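You operate a simulated robot arm through the tools that you are given. There is no shell and no other tool. Be economical: measure what you need, move in short steps, check, and stop when the job is done.

You are at the controls of a simulated robot arm. One attempt, no reset.

Task
Stack the 25 grease pot from the tool stand top on top of the 20 grease pot.
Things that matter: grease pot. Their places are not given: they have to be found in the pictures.

The check looks at the end state, three seconds after you hand in, the way a careful person would. Anything else that was tipped, shoved, dropped, spilled or broken makes it a failure.

Robot
A 6-joint arm with a two-finger parallel gripper, fixed in place. Base frame: the origin is at the foot of the arm, x ahead of it, y to its left, z up; the work surface is at about z = 74. Readings come in cm, degrees, newtons and seconds.
With the tool pointing down near the work surface it reaches from about 26 to 68 cm from the base axis. Its first joint turns from -66.0 to 66.0 degrees. Payload 2.9 kg.
Tool frame: the origin (TCP) lies between the finger pads and is the grasp point; the fingertips stand 3 cm ahead of it; z points along the fingers, y is the line along which they close. The gripper opens to 11 cm. The fingers are 2 cm wide and 1 cm thick; the gripper's body (4.8 by 11.2 cm) begins 5.5 cm behind the TCP.
Orientation is that of the tool frame in the base frame, as a unit quaternion [x, y, z, w]. With the fingers straight down and closing along the base's y, the tool's x points along the base's -x, its y along +y and its z along -z.

Tools
- The arm moves only by the tool apply_moves. Its argument "plan" is a list of rows, each a list of 7 numbers: the opening, from 0 (shut) to 1 (fully open), then the shift along the tool's x, y, z in cm, then the turn, a rotation vector about the tool's x, y, z in degrees. In form: [[claw, x, y, z, rx, ry, rz], ...]. A call has 1 to 12 rows; each row is the pose to reach, as a shift and turn from the pose commanded when the call began, along the tool's axes at that moment. Rows are played at 5 a second. More than 5 cm and 8.6 degrees between two rows, or a gripper value outside its range, and nothing of the call is played. A pose out of reach is approached as far as the arm can. The call stops where the force on the tool passes 40 N (or 10 N more than at its start, if that is more) or the arm is blocked; 0.2 s more then pass. The fingers move at their own pace (about 10.8 cm/s each) and stop on an object; they squeeze with about 28 N. The grip force told is the motor's: it shows also when the fingers shut on nothing. Time passes only in rows, and 0.2 s behind the last, so rows that repeat a pose let the fingers close. The reply holds the time, the measured pose of the TCP, the force on the tool along the base axes, the opening and the grip force, in the units named above and with some noise.
- Cameras (640 x 400 px; columns grow to the right, rows downward): "scene" is fixed at [6.77, 42.18, 139.65]; the picture's right is [-0.85, -0.52, 0.00], its down [-0.23, 0.38, -0.90] and it looks along [0.47, -0.77, -0.44] (base axes); focal length 346 px, centre (320, 200). "wrist" rides on the gripper at [-3.6, 0, -5.7] in the tool frame; the picture's right is [0.00, -1.00, 0.00], its down [0.97, 0.00, -0.24] and it looks along [0.24, 0.00, 0.97] (tool axes); focal length 218 px, centre (320, 200).
- grab_frame(camera): a new picture of that camera. It takes no simulated time.
- locate(camera, pixels): there is no depth. For up to 12 entries [column, row, z] of the newest picture of that camera ("zoom" is the newest enlarged one), the place [x, y] in the base frame at which the ray of that pixel passes the height z, good to about 0.2 cm. It takes no simulated time.
- zoom(camera, box): a new picture of the part [left, top, right, bottom] of that camera's present view, enlarged. It takes no simulated time.
- sign_off(): hands the job in; it is judged then, once.

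Keep the steps short. Do not move on a guess: measure, check each grasp and each placing, and mend mistakes. In all there are 60 turns and 30 pictures (those below and enlarged ones count). Leave the gripper open and the arm clear of the work at the hand-in unless told otherwise, and finish with a single line.

The tools are called after "Call:" as a command line: name --pt "numbers of a row" for each row, then --argument value for the rest, lists and objects as JSON in quotes. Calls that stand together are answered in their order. apply_moves: Moves the arm, as the interface text tells. Its arguments: {"type":"object","properties":{"plan":{"type":"array","items":{"type":"array","items":{"type":"number"}}}},"required":["plan"]} The other tools are called the same way: grab_frame (camera) takes a picture; locate (camera, pixels) gives the place at which the rays of pixels pass given heights; zoom (camera, box) takes an enlarged picture of a part of a camera's view; sign_off () hands the job in.

At the start:

```text
time: 0.0
tool_pos: [41.21, -17.0, 106.01]
tool_rot: [0.0, 1.0, 0.001, 0.0]
wrist_force: [0.1, 0.1, -0.8]
grip_width: 11.02
finger_force: 0.0
```

scene: 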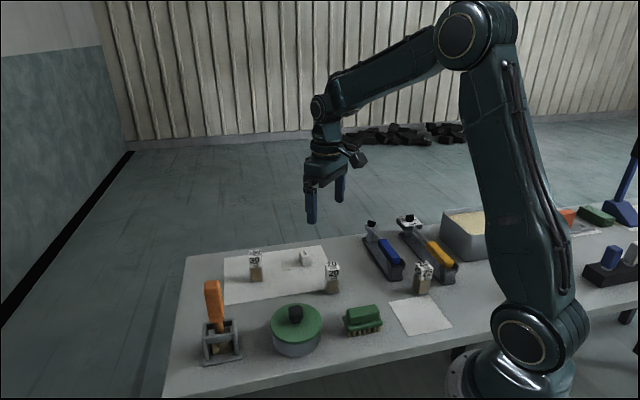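
wrist: 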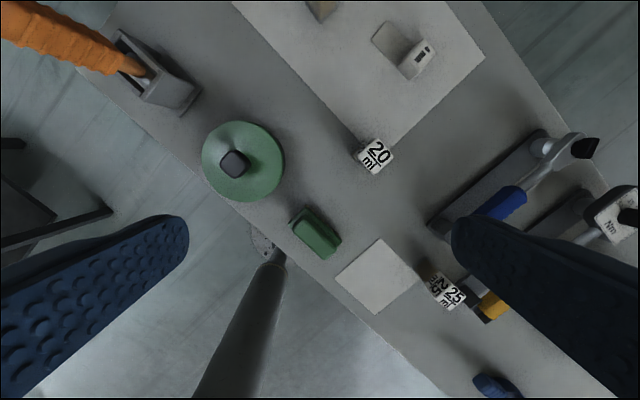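

I see labelled pots near scene (255,265), (333,278) and (423,278). I'll enlarge these areas to read the labels.

Call:
zoom --camera "scene" --box '[220, 230, 380, 330]'

Call:
zoom --camera "scene" --box '[360, 200, 520, 300]'

Call:
zoom --camera "wrist" --box '[320, 120, 520, 340]'

```text
4.00 times, centred on (300, 280) of scene
```

zoom: 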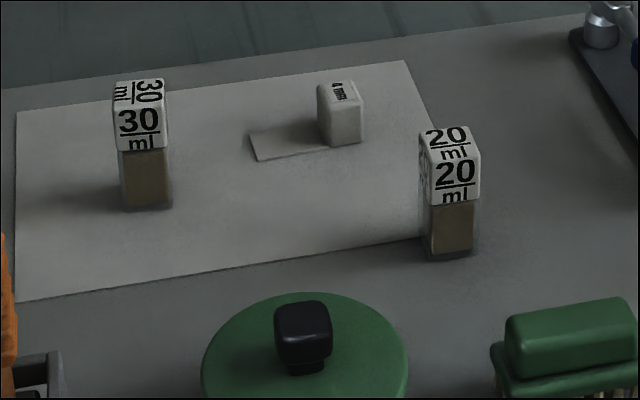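

```text
4.00 times, centred on (440, 250) of scene
```

zoom: 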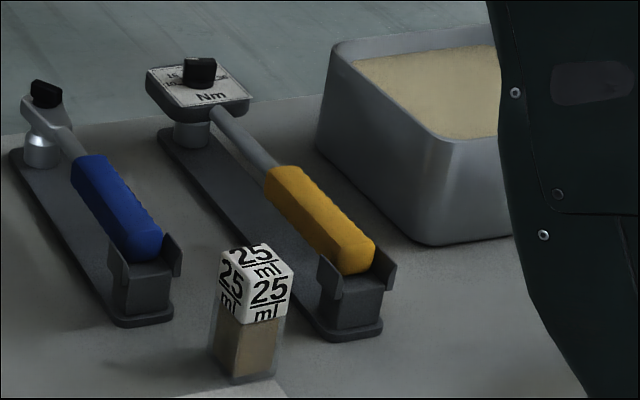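

```text
1.82 times, centred on (420, 230) of wrist
```

zoom: 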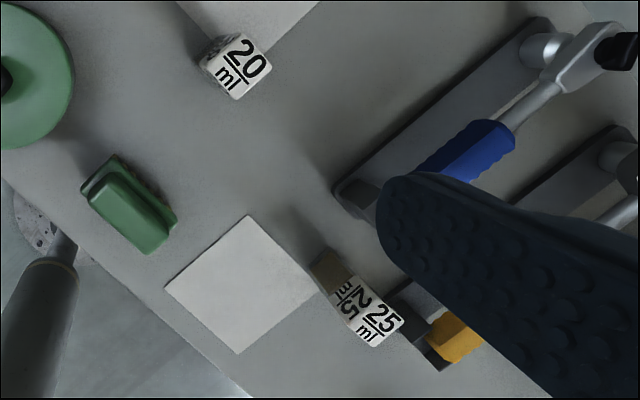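

The 25 pot stands in front of the yellow wrench stand, and the 20 pot stands at the mat's corner. I'll measure their base and top corners.

Call:
locate --camera "scene" --pixels '[[419, 296.2, 74], [430.75, 293, 74], [412, 288, 74], [327.5, 294.5, 74], [338.5, 293.5, 74], [415.5, 263.2, 82], [425.5, 260.75, 82], [433.5, 267, 82], [421.75, 271, 82], [325, 263.2, 82], [340.25, 267.5, 82], [326.75, 268, 82]]'

Call:
locate --camera "wrist" --pixels '[[374.8, 138, 82], [393.5, 156, 82], [373.7, 174, 82], [358, 158, 82], [434, 310, 82], [464, 296, 82], [448, 283, 82], [430, 279, 82], [420, 257, 74]]'

```text
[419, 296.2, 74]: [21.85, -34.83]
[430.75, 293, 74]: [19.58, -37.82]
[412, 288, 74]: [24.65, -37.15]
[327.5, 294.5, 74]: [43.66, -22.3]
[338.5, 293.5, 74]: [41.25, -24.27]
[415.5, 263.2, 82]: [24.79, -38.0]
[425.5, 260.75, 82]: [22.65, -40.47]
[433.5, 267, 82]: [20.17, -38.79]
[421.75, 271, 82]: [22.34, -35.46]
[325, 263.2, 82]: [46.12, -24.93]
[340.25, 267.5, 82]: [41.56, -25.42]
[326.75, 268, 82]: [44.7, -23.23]
```

```text
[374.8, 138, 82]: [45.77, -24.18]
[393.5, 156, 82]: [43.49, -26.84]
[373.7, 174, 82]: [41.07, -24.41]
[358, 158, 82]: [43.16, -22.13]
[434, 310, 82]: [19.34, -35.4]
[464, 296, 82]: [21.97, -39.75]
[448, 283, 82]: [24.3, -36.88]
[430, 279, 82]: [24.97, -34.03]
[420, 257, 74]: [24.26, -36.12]
```

The 25 pot is near (22, -37.5) and the 20 pot near (43.3, -24.3). I'll fly high over the 25 pot for a closer look down.

Call:
apply_moves --pt "1 2.8 -3 0.8 0 0 0" --pt "1 5.6 -6 1.6 0 0 0" --pt "1 8.4 -9 2.4 0 0 0" --pt "1 11.2 -12 3.2 0 0 0" --pt "1 14 -15 4 0 0 0" --pt "1 16.8 -18 4.8 0 0 0" --pt "1 19.2 -20.5 5.5 0 0 0"

Call:
grab_frame --camera "wrist"

```text
time: 1.6
tool_pos: [21.94, -37.81, 100.5]
tool_rot: [0.0, 1.0, 0.0, 0.001]
wrist_force: [-0.5, 0.0, -0.4]
grip_width: 11.01
finger_force: 0.0
```

```text
24 pictures are left
```

wrist: 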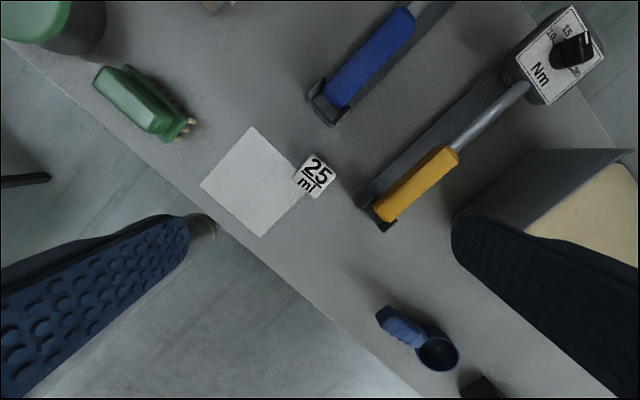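

Pot 25 shows at (315,176), nearly under the camera. I'll enlarge it to read its corners.

Call:
zoom --camera "wrist" --box '[265, 140, 385, 215]'

```text
5.33 times, centred on (325, 178) of wrist
```

zoom: 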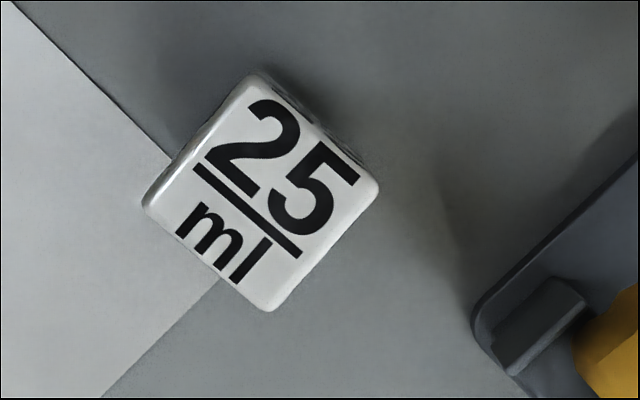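

Corners are at (256,74), (379,187), (268,311), (143,208) in the enlarged picture. I'll locate them, along with the nearby stand corner.

Call:
locate --camera "zoom" --pixels '[[256, 74, 82], [379, 187, 82], [268, 311, 82], [143, 208, 82], [261, 193, 80], [261, 193, 82], [261, 193, 84], [475, 325, 77], [525, 397, 77], [520, 245, 77]]'

```text
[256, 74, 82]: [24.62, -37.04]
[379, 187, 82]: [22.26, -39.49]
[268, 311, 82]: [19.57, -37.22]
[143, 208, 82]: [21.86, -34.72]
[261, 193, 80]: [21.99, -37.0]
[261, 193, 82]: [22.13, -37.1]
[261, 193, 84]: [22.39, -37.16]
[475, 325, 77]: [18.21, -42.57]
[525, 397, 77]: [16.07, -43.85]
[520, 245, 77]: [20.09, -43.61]
```

The tops are at about z 82.8, with pot 25 at (22.2, -37.1) and its edges along about 48° and 138°. Closing along 138° keeps the fingers off the yellow stand, so I'll turn the tool by -48° about its z while lowering to z≈95 with a reduced opening.

Call:
locate --camera "wrist" --pixels '[[310, 95, 77], [332, 125, 77], [355, 105, 77], [190, 135, 77]]'

Call:
apply_moves --pt "0.65 0 0 1 0 0 -8" --pt "0.65 0 0 2 0 0 -16" --pt "0.65 0 0 3 0 0 -24" --pt "0.65 0 0 4 0 0 -32" --pt "0.65 0 0 5 0 0 -40" --pt "0.65 0 0 5.5 0 0 -48" --pt "0.65 0 0 5.5 0 0 -48"

Call:
grab_frame --camera "wrist"

```text
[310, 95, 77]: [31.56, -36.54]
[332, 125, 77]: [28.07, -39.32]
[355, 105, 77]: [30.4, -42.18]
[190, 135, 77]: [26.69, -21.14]
```

```text
time: 3.2
tool_pos: [22.04, -37.51, 95.0]
tool_rot: [-0.407, 0.913, 0.001, 0.0]
wrist_force: [0.3, -0.3, -0.2]
grip_width: 7.16
finger_force: 0.1
```

```text
22 pictures are left
```

wrist: 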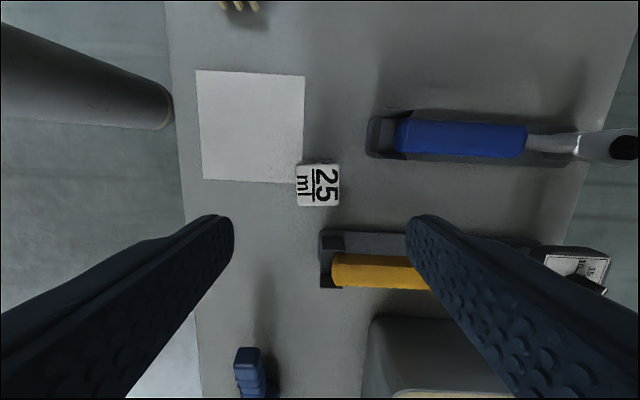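

The tool is aligned with the pot's edges. I'll enlarge to get a finer centre.

Call:
zoom --camera "wrist" --box '[270, 145, 366, 205]'

```text
6.67 times, centred on (318, 175) of wrist
```

zoom: 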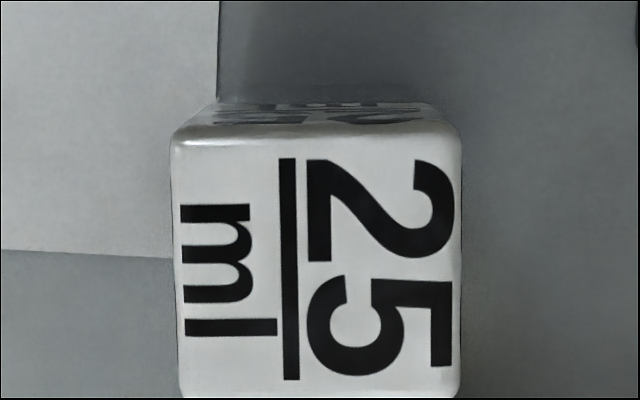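

Call:
locate --camera "zoom" --pixels '[[318, 265, 82.8], [172, 140, 82.8], [462, 135, 82.8], [462, 395, 82.8], [180, 397, 82.8]]'

```text
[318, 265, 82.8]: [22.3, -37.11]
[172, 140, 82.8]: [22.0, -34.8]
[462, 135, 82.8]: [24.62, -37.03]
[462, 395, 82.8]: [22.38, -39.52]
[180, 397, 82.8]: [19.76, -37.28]
```

The centre is (22.2, -37.15). I'll correct by about (-0.39, +0.09) in the tool frame and descend to z≈78.5; the fingers have over 2 cm of clearance to both stands.

Call:
apply_moves --pt "0.65 -0.39 0.09 3 0 0 0" --pt "0.65 -0.39 0.09 6.5 0 0 0" --pt "0.65 -0.39 0.09 9.5 0 0 0" --pt "0.65 -0.39 0.09 12 0 0 0" --pt "0.65 -0.39 0.09 14.5 0 0 0" --pt "0.65 -0.39 0.09 16.5 0 0 0" --pt "0.65 -0.39 0.09 16.5 0 0 0"

Call:
zoom --camera "scene" --box '[340, 190, 500, 290]'

```text
time: 4.8
tool_pos: [22.33, -37.27, 78.57]
tool_rot: [-0.407, 0.914, 0.0, 0.0]
wrist_force: [-0.1, 0.2, 0.3]
grip_width: 7.16
finger_force: 0.2
```

```text
4.00 times, centred on (420, 240) of scene
```

zoom: 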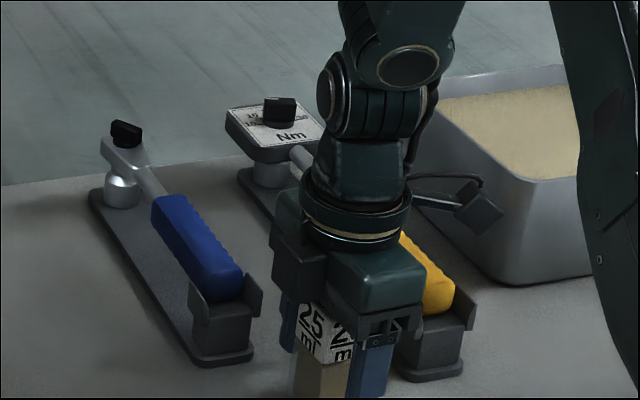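

The pot sits between the fingers with no contact. I'll close now.

Call:
apply_moves --pt "0.4 0 0 0 0 0 0" --pt "0.25 0 0 0 0 0 0" --pt "0.25 0 0 0 0 0 0" --pt "0.25 0 0 0 0 0 0" --pt "0.25 0 0 0 0 0 0"

```text
time: 6.0
tool_pos: [22.15, -37.27, 78.59]
tool_rot: [-0.407, 0.913, 0.0, 0.0]
wrist_force: [0.2, 0.3, -0.1]
grip_width: 3.59
finger_force: 28.1
```

Grip holds at 3.59 cm with 28 N. I'll lift straight up in small steps.

Call:
apply_moves --pt "0.2 0 0 -0.5 0 0 0" --pt "0.2 0 0 -2 0 0 0" --pt "0.2 0 0 -5 0 0 0" --pt "0.2 0 0 -9 0 0 0" --pt "0.2 0 0 -13 0 0 0" --pt "0.2 0 0 -17 0 0 0" --pt "0.2 0 0 -17 0 0 0"

Call:
zoom --camera "scene" --box '[320, 140, 480, 300]'

```text
time: 7.6
tool_pos: [21.98, -37.18, 95.55]
tool_rot: [-0.407, 0.913, 0.0, 0.0]
wrist_force: [0.7, -0.3, -1.8]
grip_width: 3.59
finger_force: 28.1
```

```text
2.50 times, centred on (400, 220) of scene
```

zoom: 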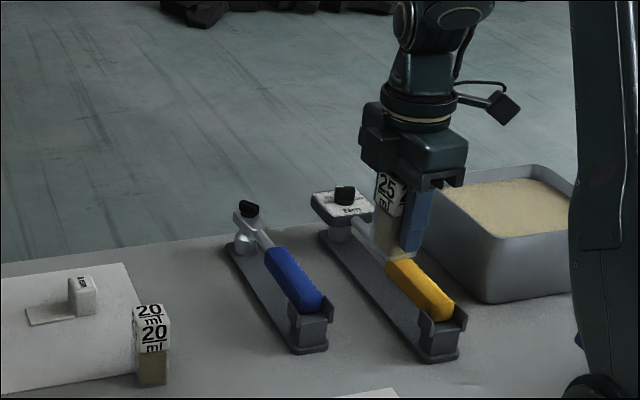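

The pot is held straight, with a load of about 1.8 N. I'll move it at this height to a point about 7 cm short of the 20 pot, so the wrist camera can see that pot past the load.

Call:
apply_moves --pt "0.2 -3.35 -1.45 0 0 0 0" --pt "0.2 -6.7 -2.9 0 0 0 0" --pt "0.2 -10.05 -4.35 0 0 0 0" --pt "0.2 -13.4 -5.8 0 0 0 0" --pt "0.2 -16.75 -7.25 0 0 0 0" --pt "0.2 -16.75 -7.25 0 0 0 0"

Call:
grab_frame --camera "wrist"

```text
time: 9.0
tool_pos: [38.65, -29.61, 95.49]
tool_rot: [-0.407, 0.914, -0.001, 0.0]
wrist_force: [-0.1, 1.1, -1.4]
grip_width: 3.57
finger_force: 28.1
```

```text
18 pictures are left
```

wrist: 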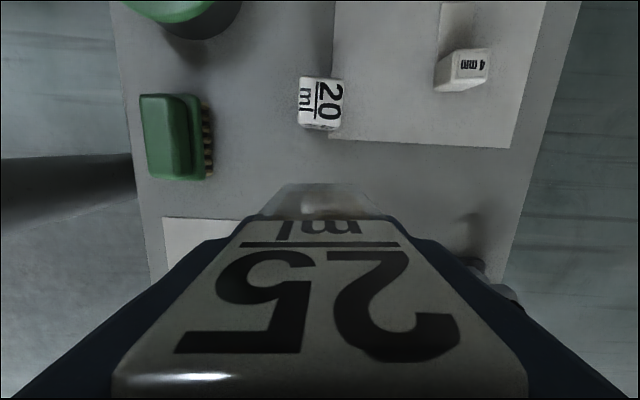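

Call:
zoom --camera "wrist" --box '[272, 70, 368, 130]'

Call:
zoom --camera "wrist" --box '[240, 160, 400, 260]'

```text
6.67 times, centred on (320, 100) of wrist
```

zoom: 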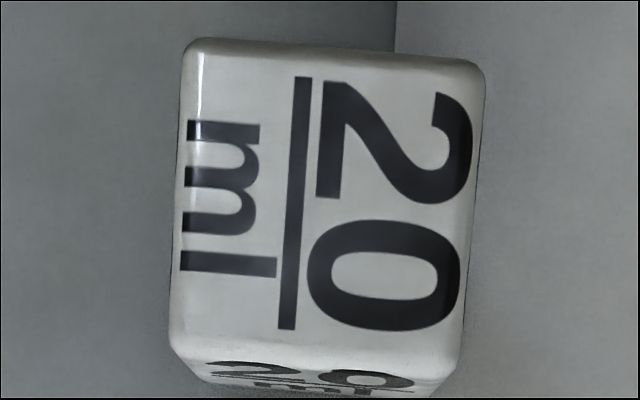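

```text
4.00 times, centred on (320, 210) of wrist
```

zoom: 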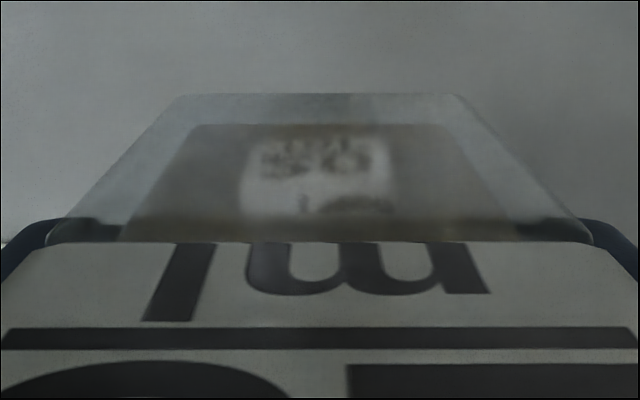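

I'll locate the four corners of the 20 lid.

Call:
locate --camera "wrist" --pixels '[[299.6, 76, 82.8], [344.9, 79.75, 82.8], [341.5, 125.2, 82.8], [297.5, 122.5, 82.8], [299.6, 76, 81.8], [341.5, 125.2, 81.8]]'

```text
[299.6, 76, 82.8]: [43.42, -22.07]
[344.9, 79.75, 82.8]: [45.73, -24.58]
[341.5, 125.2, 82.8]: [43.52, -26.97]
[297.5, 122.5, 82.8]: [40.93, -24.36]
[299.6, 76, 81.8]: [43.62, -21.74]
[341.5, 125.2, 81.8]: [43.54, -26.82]
```

The 20 lid's centre is (43.4, -24.5), with its edges turned about -4° from my tool. I'll move over it, turn +3.7°, and come down to about 1.3 cm above it.

Call:
apply_moves --pt "0.2 -3.4 -0.03 0 0 0 1.8" --pt "0.2 -6.79 -0.07 0 0 0 3.7" --pt "0.2 -6.79 -0.07 0 0 0 3.7" --pt "0.2 -6.79 -0.07 3 0 0 3.7" --pt "0.2 -6.79 -0.07 5.5 0 0 3.7" --pt "0.2 -6.79 -0.07 6.9 0 0 3.7" --pt "0.2 -6.79 -0.07 6.9 0 0 3.7" --pt "0.2 -6.79 -0.07 6.9 0 0 3.7"

Call:
zoom --camera "scene" --box '[285, 210, 381, 306]'

Call:
zoom --camera "wrist" --box '[240, 120, 400, 220]'

```text
time: 10.8
tool_pos: [43.44, -24.6, 88.41]
tool_rot: [-0.378, 0.926, 0.0, 0.0]
wrist_force: [0.1, 0.0, -1.4]
grip_width: 3.56
finger_force: 28.0
```

```text
4.17 times, centred on (333, 258) of scene
```

zoom: 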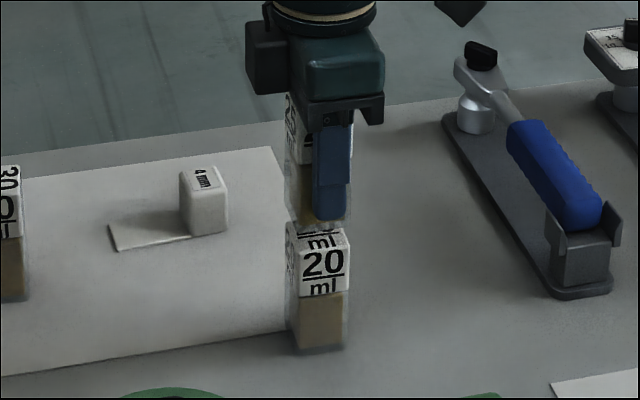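

```text
4.00 times, centred on (320, 170) of wrist
```

zoom: 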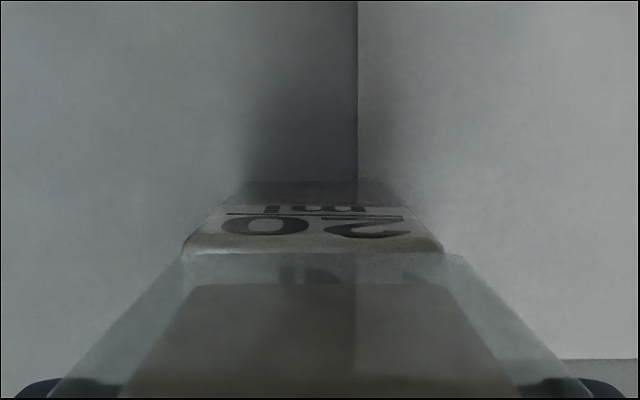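

Both views show the pots aligned to within 0.1–0.2 cm, with a gap of about 1 cm. I'll lower gently in small steps and watch the force.

Call:
apply_moves --pt "0.2 0 0 0.3 0 0 0" --pt "0.2 0 0 0.6 0 0 0" --pt "0.2 0 0 0.8 0 0 0" --pt "0.2 0 0 0.8 0 0 0"

Call:
zoom --camera "scene" --box '[309, 230, 357, 302]'

```text
time: 11.8
tool_pos: [43.34, -24.74, 87.77]
tool_rot: [-0.377, 0.926, 0.0, 0.0]
wrist_force: [0.6, 0.1, -1.9]
grip_width: 3.57
finger_force: 28.3
```

```text
5.56 times, centred on (333, 266) of scene
```

zoom: 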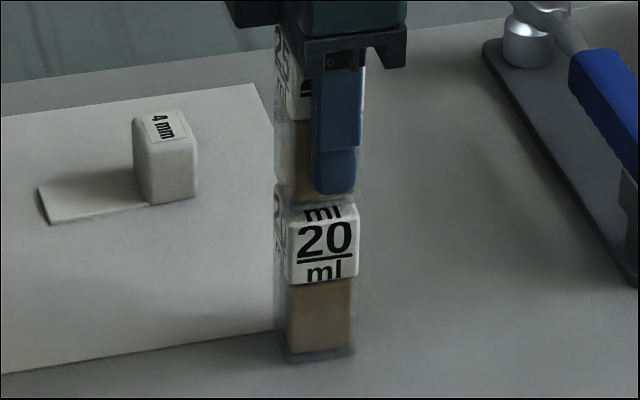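

No contact yet (-1.9 N is just the load). I'll lower in 0.1 cm steps.

Call:
apply_moves --pt "0.2 0 0 0.1 0 0 0" --pt "0.2 0 0 0.2 0 0 0" --pt "0.2 0 0 0.2 0 0 0"

```text
time: 12.6
tool_pos: [43.41, -24.68, 87.66]
tool_rot: [-0.377, 0.926, 0.0, 0.0]
wrist_force: [-0.5, -0.5, -2.1]
grip_width: 3.6
finger_force: 27.8
```

Call:
apply_moves --pt "0.2 0 0 0.1 0 0 0" --pt "0.2 0 0 0.2 0 0 0" --pt "0.2 0 0 0.2 0 0 0"

Call:
zoom --camera "scene" --box '[317, 245, 349, 275]'

```text
time: 13.4
tool_pos: [43.58, -24.72, 87.37]
tool_rot: [-0.377, 0.926, 0.0, 0.001]
wrist_force: [0.3, 0.0, -1.6]
grip_width: 3.57
finger_force: 28.4
```

```text
13.33 times, centred on (333, 260) of scene
```

zoom: 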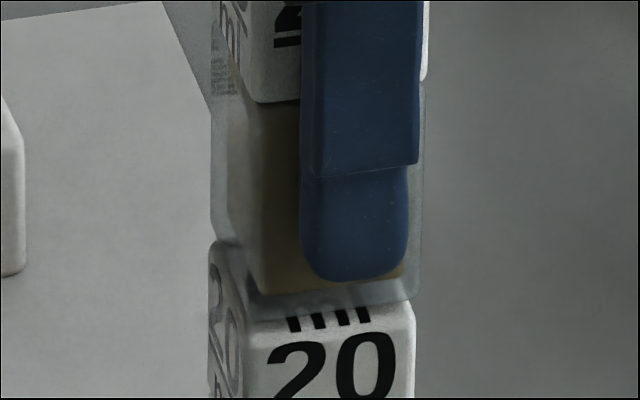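

There is still a small gap, and the side edges line up. I'll keep lowering.

Call:
apply_moves --pt "0.2 0 0 0.1 0 0 0" --pt "0.2 0 0 0.1 0 0 0"

Call:
apply_moves --pt "0.2 0 0 0.1 0 0 0" --pt "0.2 0 0 0.1 0 0 0"

Call:
apply_moves --pt "0.2 0 0 0.1 0 0 0" --pt "0.2 0 0 0.1 0 0 0"

```text
time: 14.0
tool_pos: [43.57, -24.71, 87.4]
tool_rot: [-0.378, 0.926, 0.0, 0.0]
wrist_force: [-0.4, 0.2, -1.8]
grip_width: 3.56
finger_force: 28.3
```

```text
time: 14.6
tool_pos: [43.32, -24.77, 87.22]
tool_rot: [-0.377, 0.926, 0.0, 0.0]
wrist_force: [0.1, 0.2, -1.8]
grip_width: 3.58
finger_force: 28.5
```

```text
time: 15.2
tool_pos: [43.41, -24.75, 87.34]
tool_rot: [-0.377, 0.926, 0.0, 0.0]
wrist_force: [-1.6, 0.4, 9.9]
grip_width: 3.55
finger_force: 27.4
```

Contact: the force rose to +9.9 N. I'll check alignment before release.

Call:
zoom --camera "scene" --box '[309, 240, 357, 300]'

Call:
zoom --camera "wrist" --box '[270, 150, 370, 212]'

```text
6.67 times, centred on (333, 270) of scene
```

zoom: 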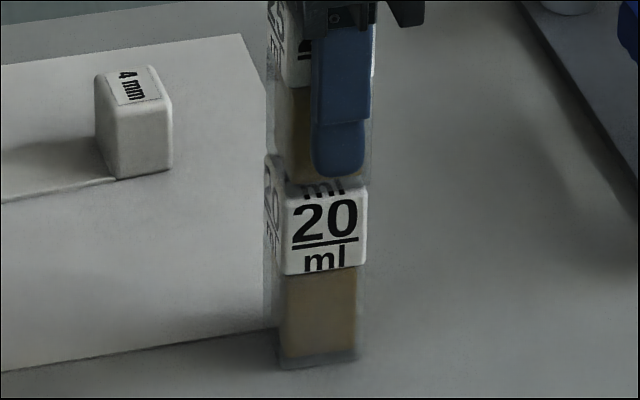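

```text
6.40 times, centred on (320, 181) of wrist
```

zoom: 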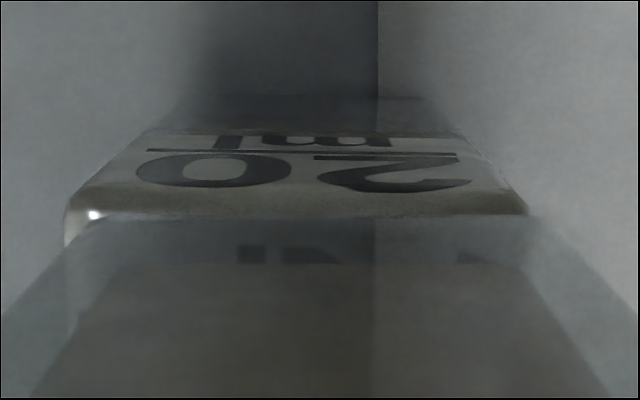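

The pot stands about 0.2 cm off toward tool -y. I'll lift 0.4 cm, shift +0.2 cm in y, and set it down again.

Call:
apply_moves --pt "0.2 0 0 -0.4 0 0 0" --pt "0.2 0 0.2 -0.4 0 0 0" --pt "0.2 0 0.2 -0.2 0 0 0" --pt "0.2 0 0.2 -0.05 0 0 0" --pt "0.2 0 0.2 -0.05 0 0 0"

Call:
zoom --camera "wrist" --box '[270, 150, 370, 212]'

Call:
zoom --camera "scene" --box '[309, 240, 357, 300]'

```text
time: 16.4
tool_pos: [43.41, -24.59, 87.32]
tool_rot: [-0.377, 0.926, -0.001, 0.001]
wrist_force: [-3.3, 3.2, 15.0]
grip_width: 3.57
finger_force: 27.7
```

```text
6.40 times, centred on (320, 181) of wrist
```

zoom: 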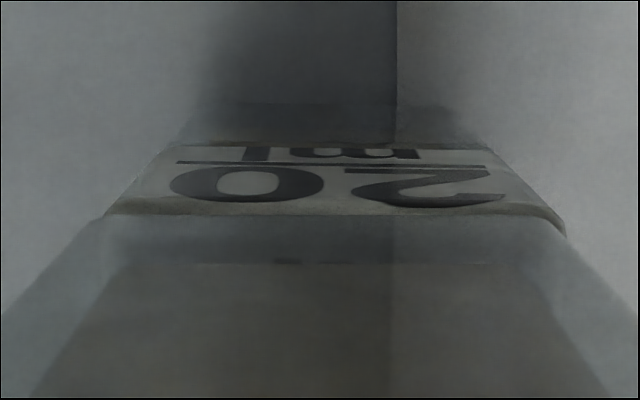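

```text
6.67 times, centred on (333, 270) of scene
```

zoom: 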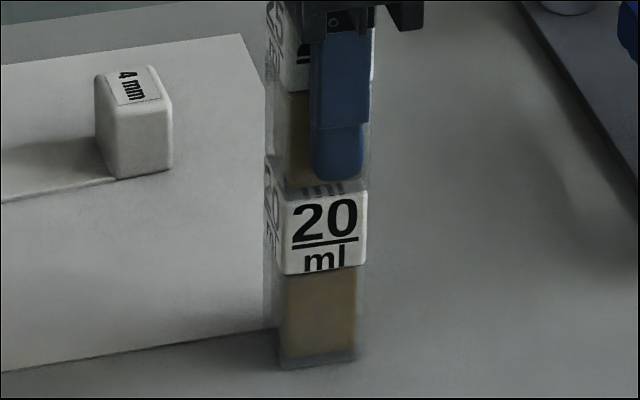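

Alignment is now within 0.1 cm. The press is 15 N, so I'll ease up slightly before opening.

Call:
apply_moves --pt "0.2 0 0 -0.05 0 0 0" --pt "0.2 0 0 -0.05 0 0 0"

```text
time: 17.0
tool_pos: [43.3, -24.46, 87.15]
tool_rot: [-0.377, 0.926, 0.0, 0.0]
wrist_force: [-3.1, 4.4, 14.0]
grip_width: 3.56
finger_force: 28.4
```

Call:
apply_moves --pt "0.2 0 0 -0.1 0 0 0" --pt "0.2 0 0 -0.1 0 0 0"

```text
time: 17.6
tool_pos: [43.37, -24.59, 87.23]
tool_rot: [-0.377, 0.926, 0.0, 0.0]
wrist_force: [1.4, -0.9, 0.0]
grip_width: 3.58
finger_force: 27.6
```

The force is about 0, so the load rests on the lower pot without pressing. I'll open gently.

Call:
apply_moves --pt "0.36 0 0 0 0 0 0" --pt "0.42 0 0 0 0 0 0" --pt "0.5 0 0 0 0 0 0" --pt "0.6 0 0 0 0 0 0"

Call:
zoom --camera "scene" --box '[293, 220, 373, 300]'

```text
time: 18.6
tool_pos: [43.43, -24.55, 87.21]
tool_rot: [-0.377, 0.926, 0.001, 0.0]
wrist_force: [0.0, -0.1, -0.3]
grip_width: 6.61
finger_force: 0.0
```

```text
5.00 times, centred on (333, 260) of scene
```

zoom: 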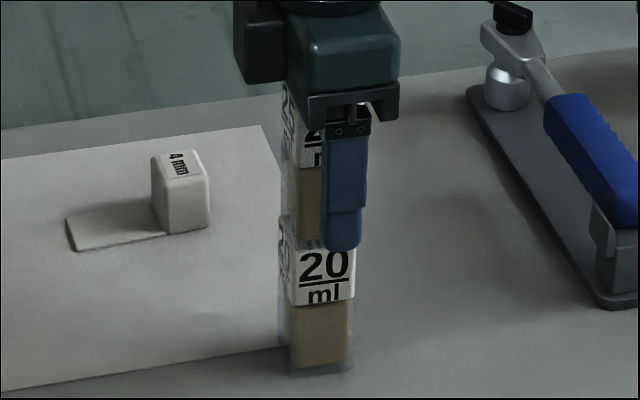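

The fingers are free and the stack stands. I'll rise straight up, then look.

Call:
apply_moves --pt "0.6 0 0 -1.5 0 0 0" --pt "0.6 0 0 -4 0 0 0" --pt "0.6 0 0 -7.5 0 0 0" --pt "0.6 0 0 -11 0 0 0" --pt "0.6 0 0 -15 0 0 0" --pt "1 4 0 -17 0 0 0" --pt "1 8 0 -18 0 0 0" --pt "1 8 0 -18 0 0 0"

Call:
grab_frame --camera "scene"

Call:
zoom --camera "scene" --box '[293, 220, 373, 300]'

```text
time: 20.4
tool_pos: [37.76, -30.25, 105.48]
tool_rot: [-0.377, 0.926, 0.0, 0.001]
wrist_force: [0.2, -0.1, -0.4]
grip_width: 10.98
finger_force: 0.1
```

```text
6 pictures are left
```

scene: 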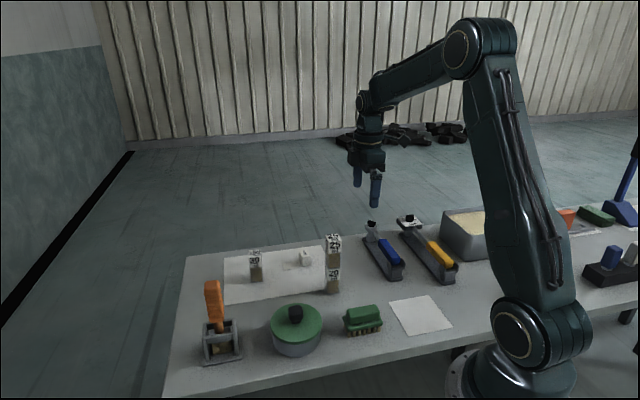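

```text
5.00 times, centred on (333, 260) of scene
```

zoom: 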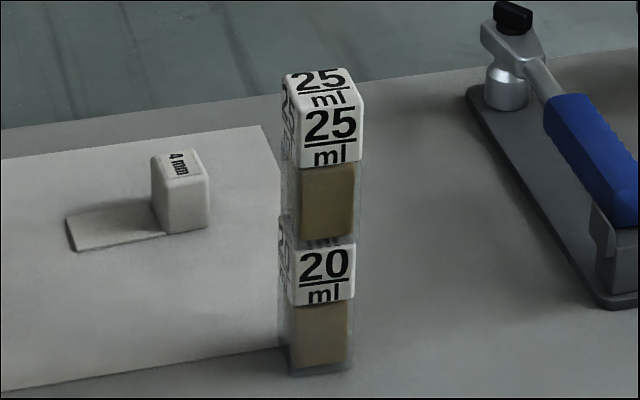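

The 25 pot stands upright and square on the 20 pot, nothing else has moved, and the gripper is open and clear. I'm handing in now.

Call:
sign_off

```text
The job is handed in.
```

The 25 grease pot is stacked upright on the 20 grease pot, nothing else looked disturbed in the last picture, and the arm is clear with the gripper open.
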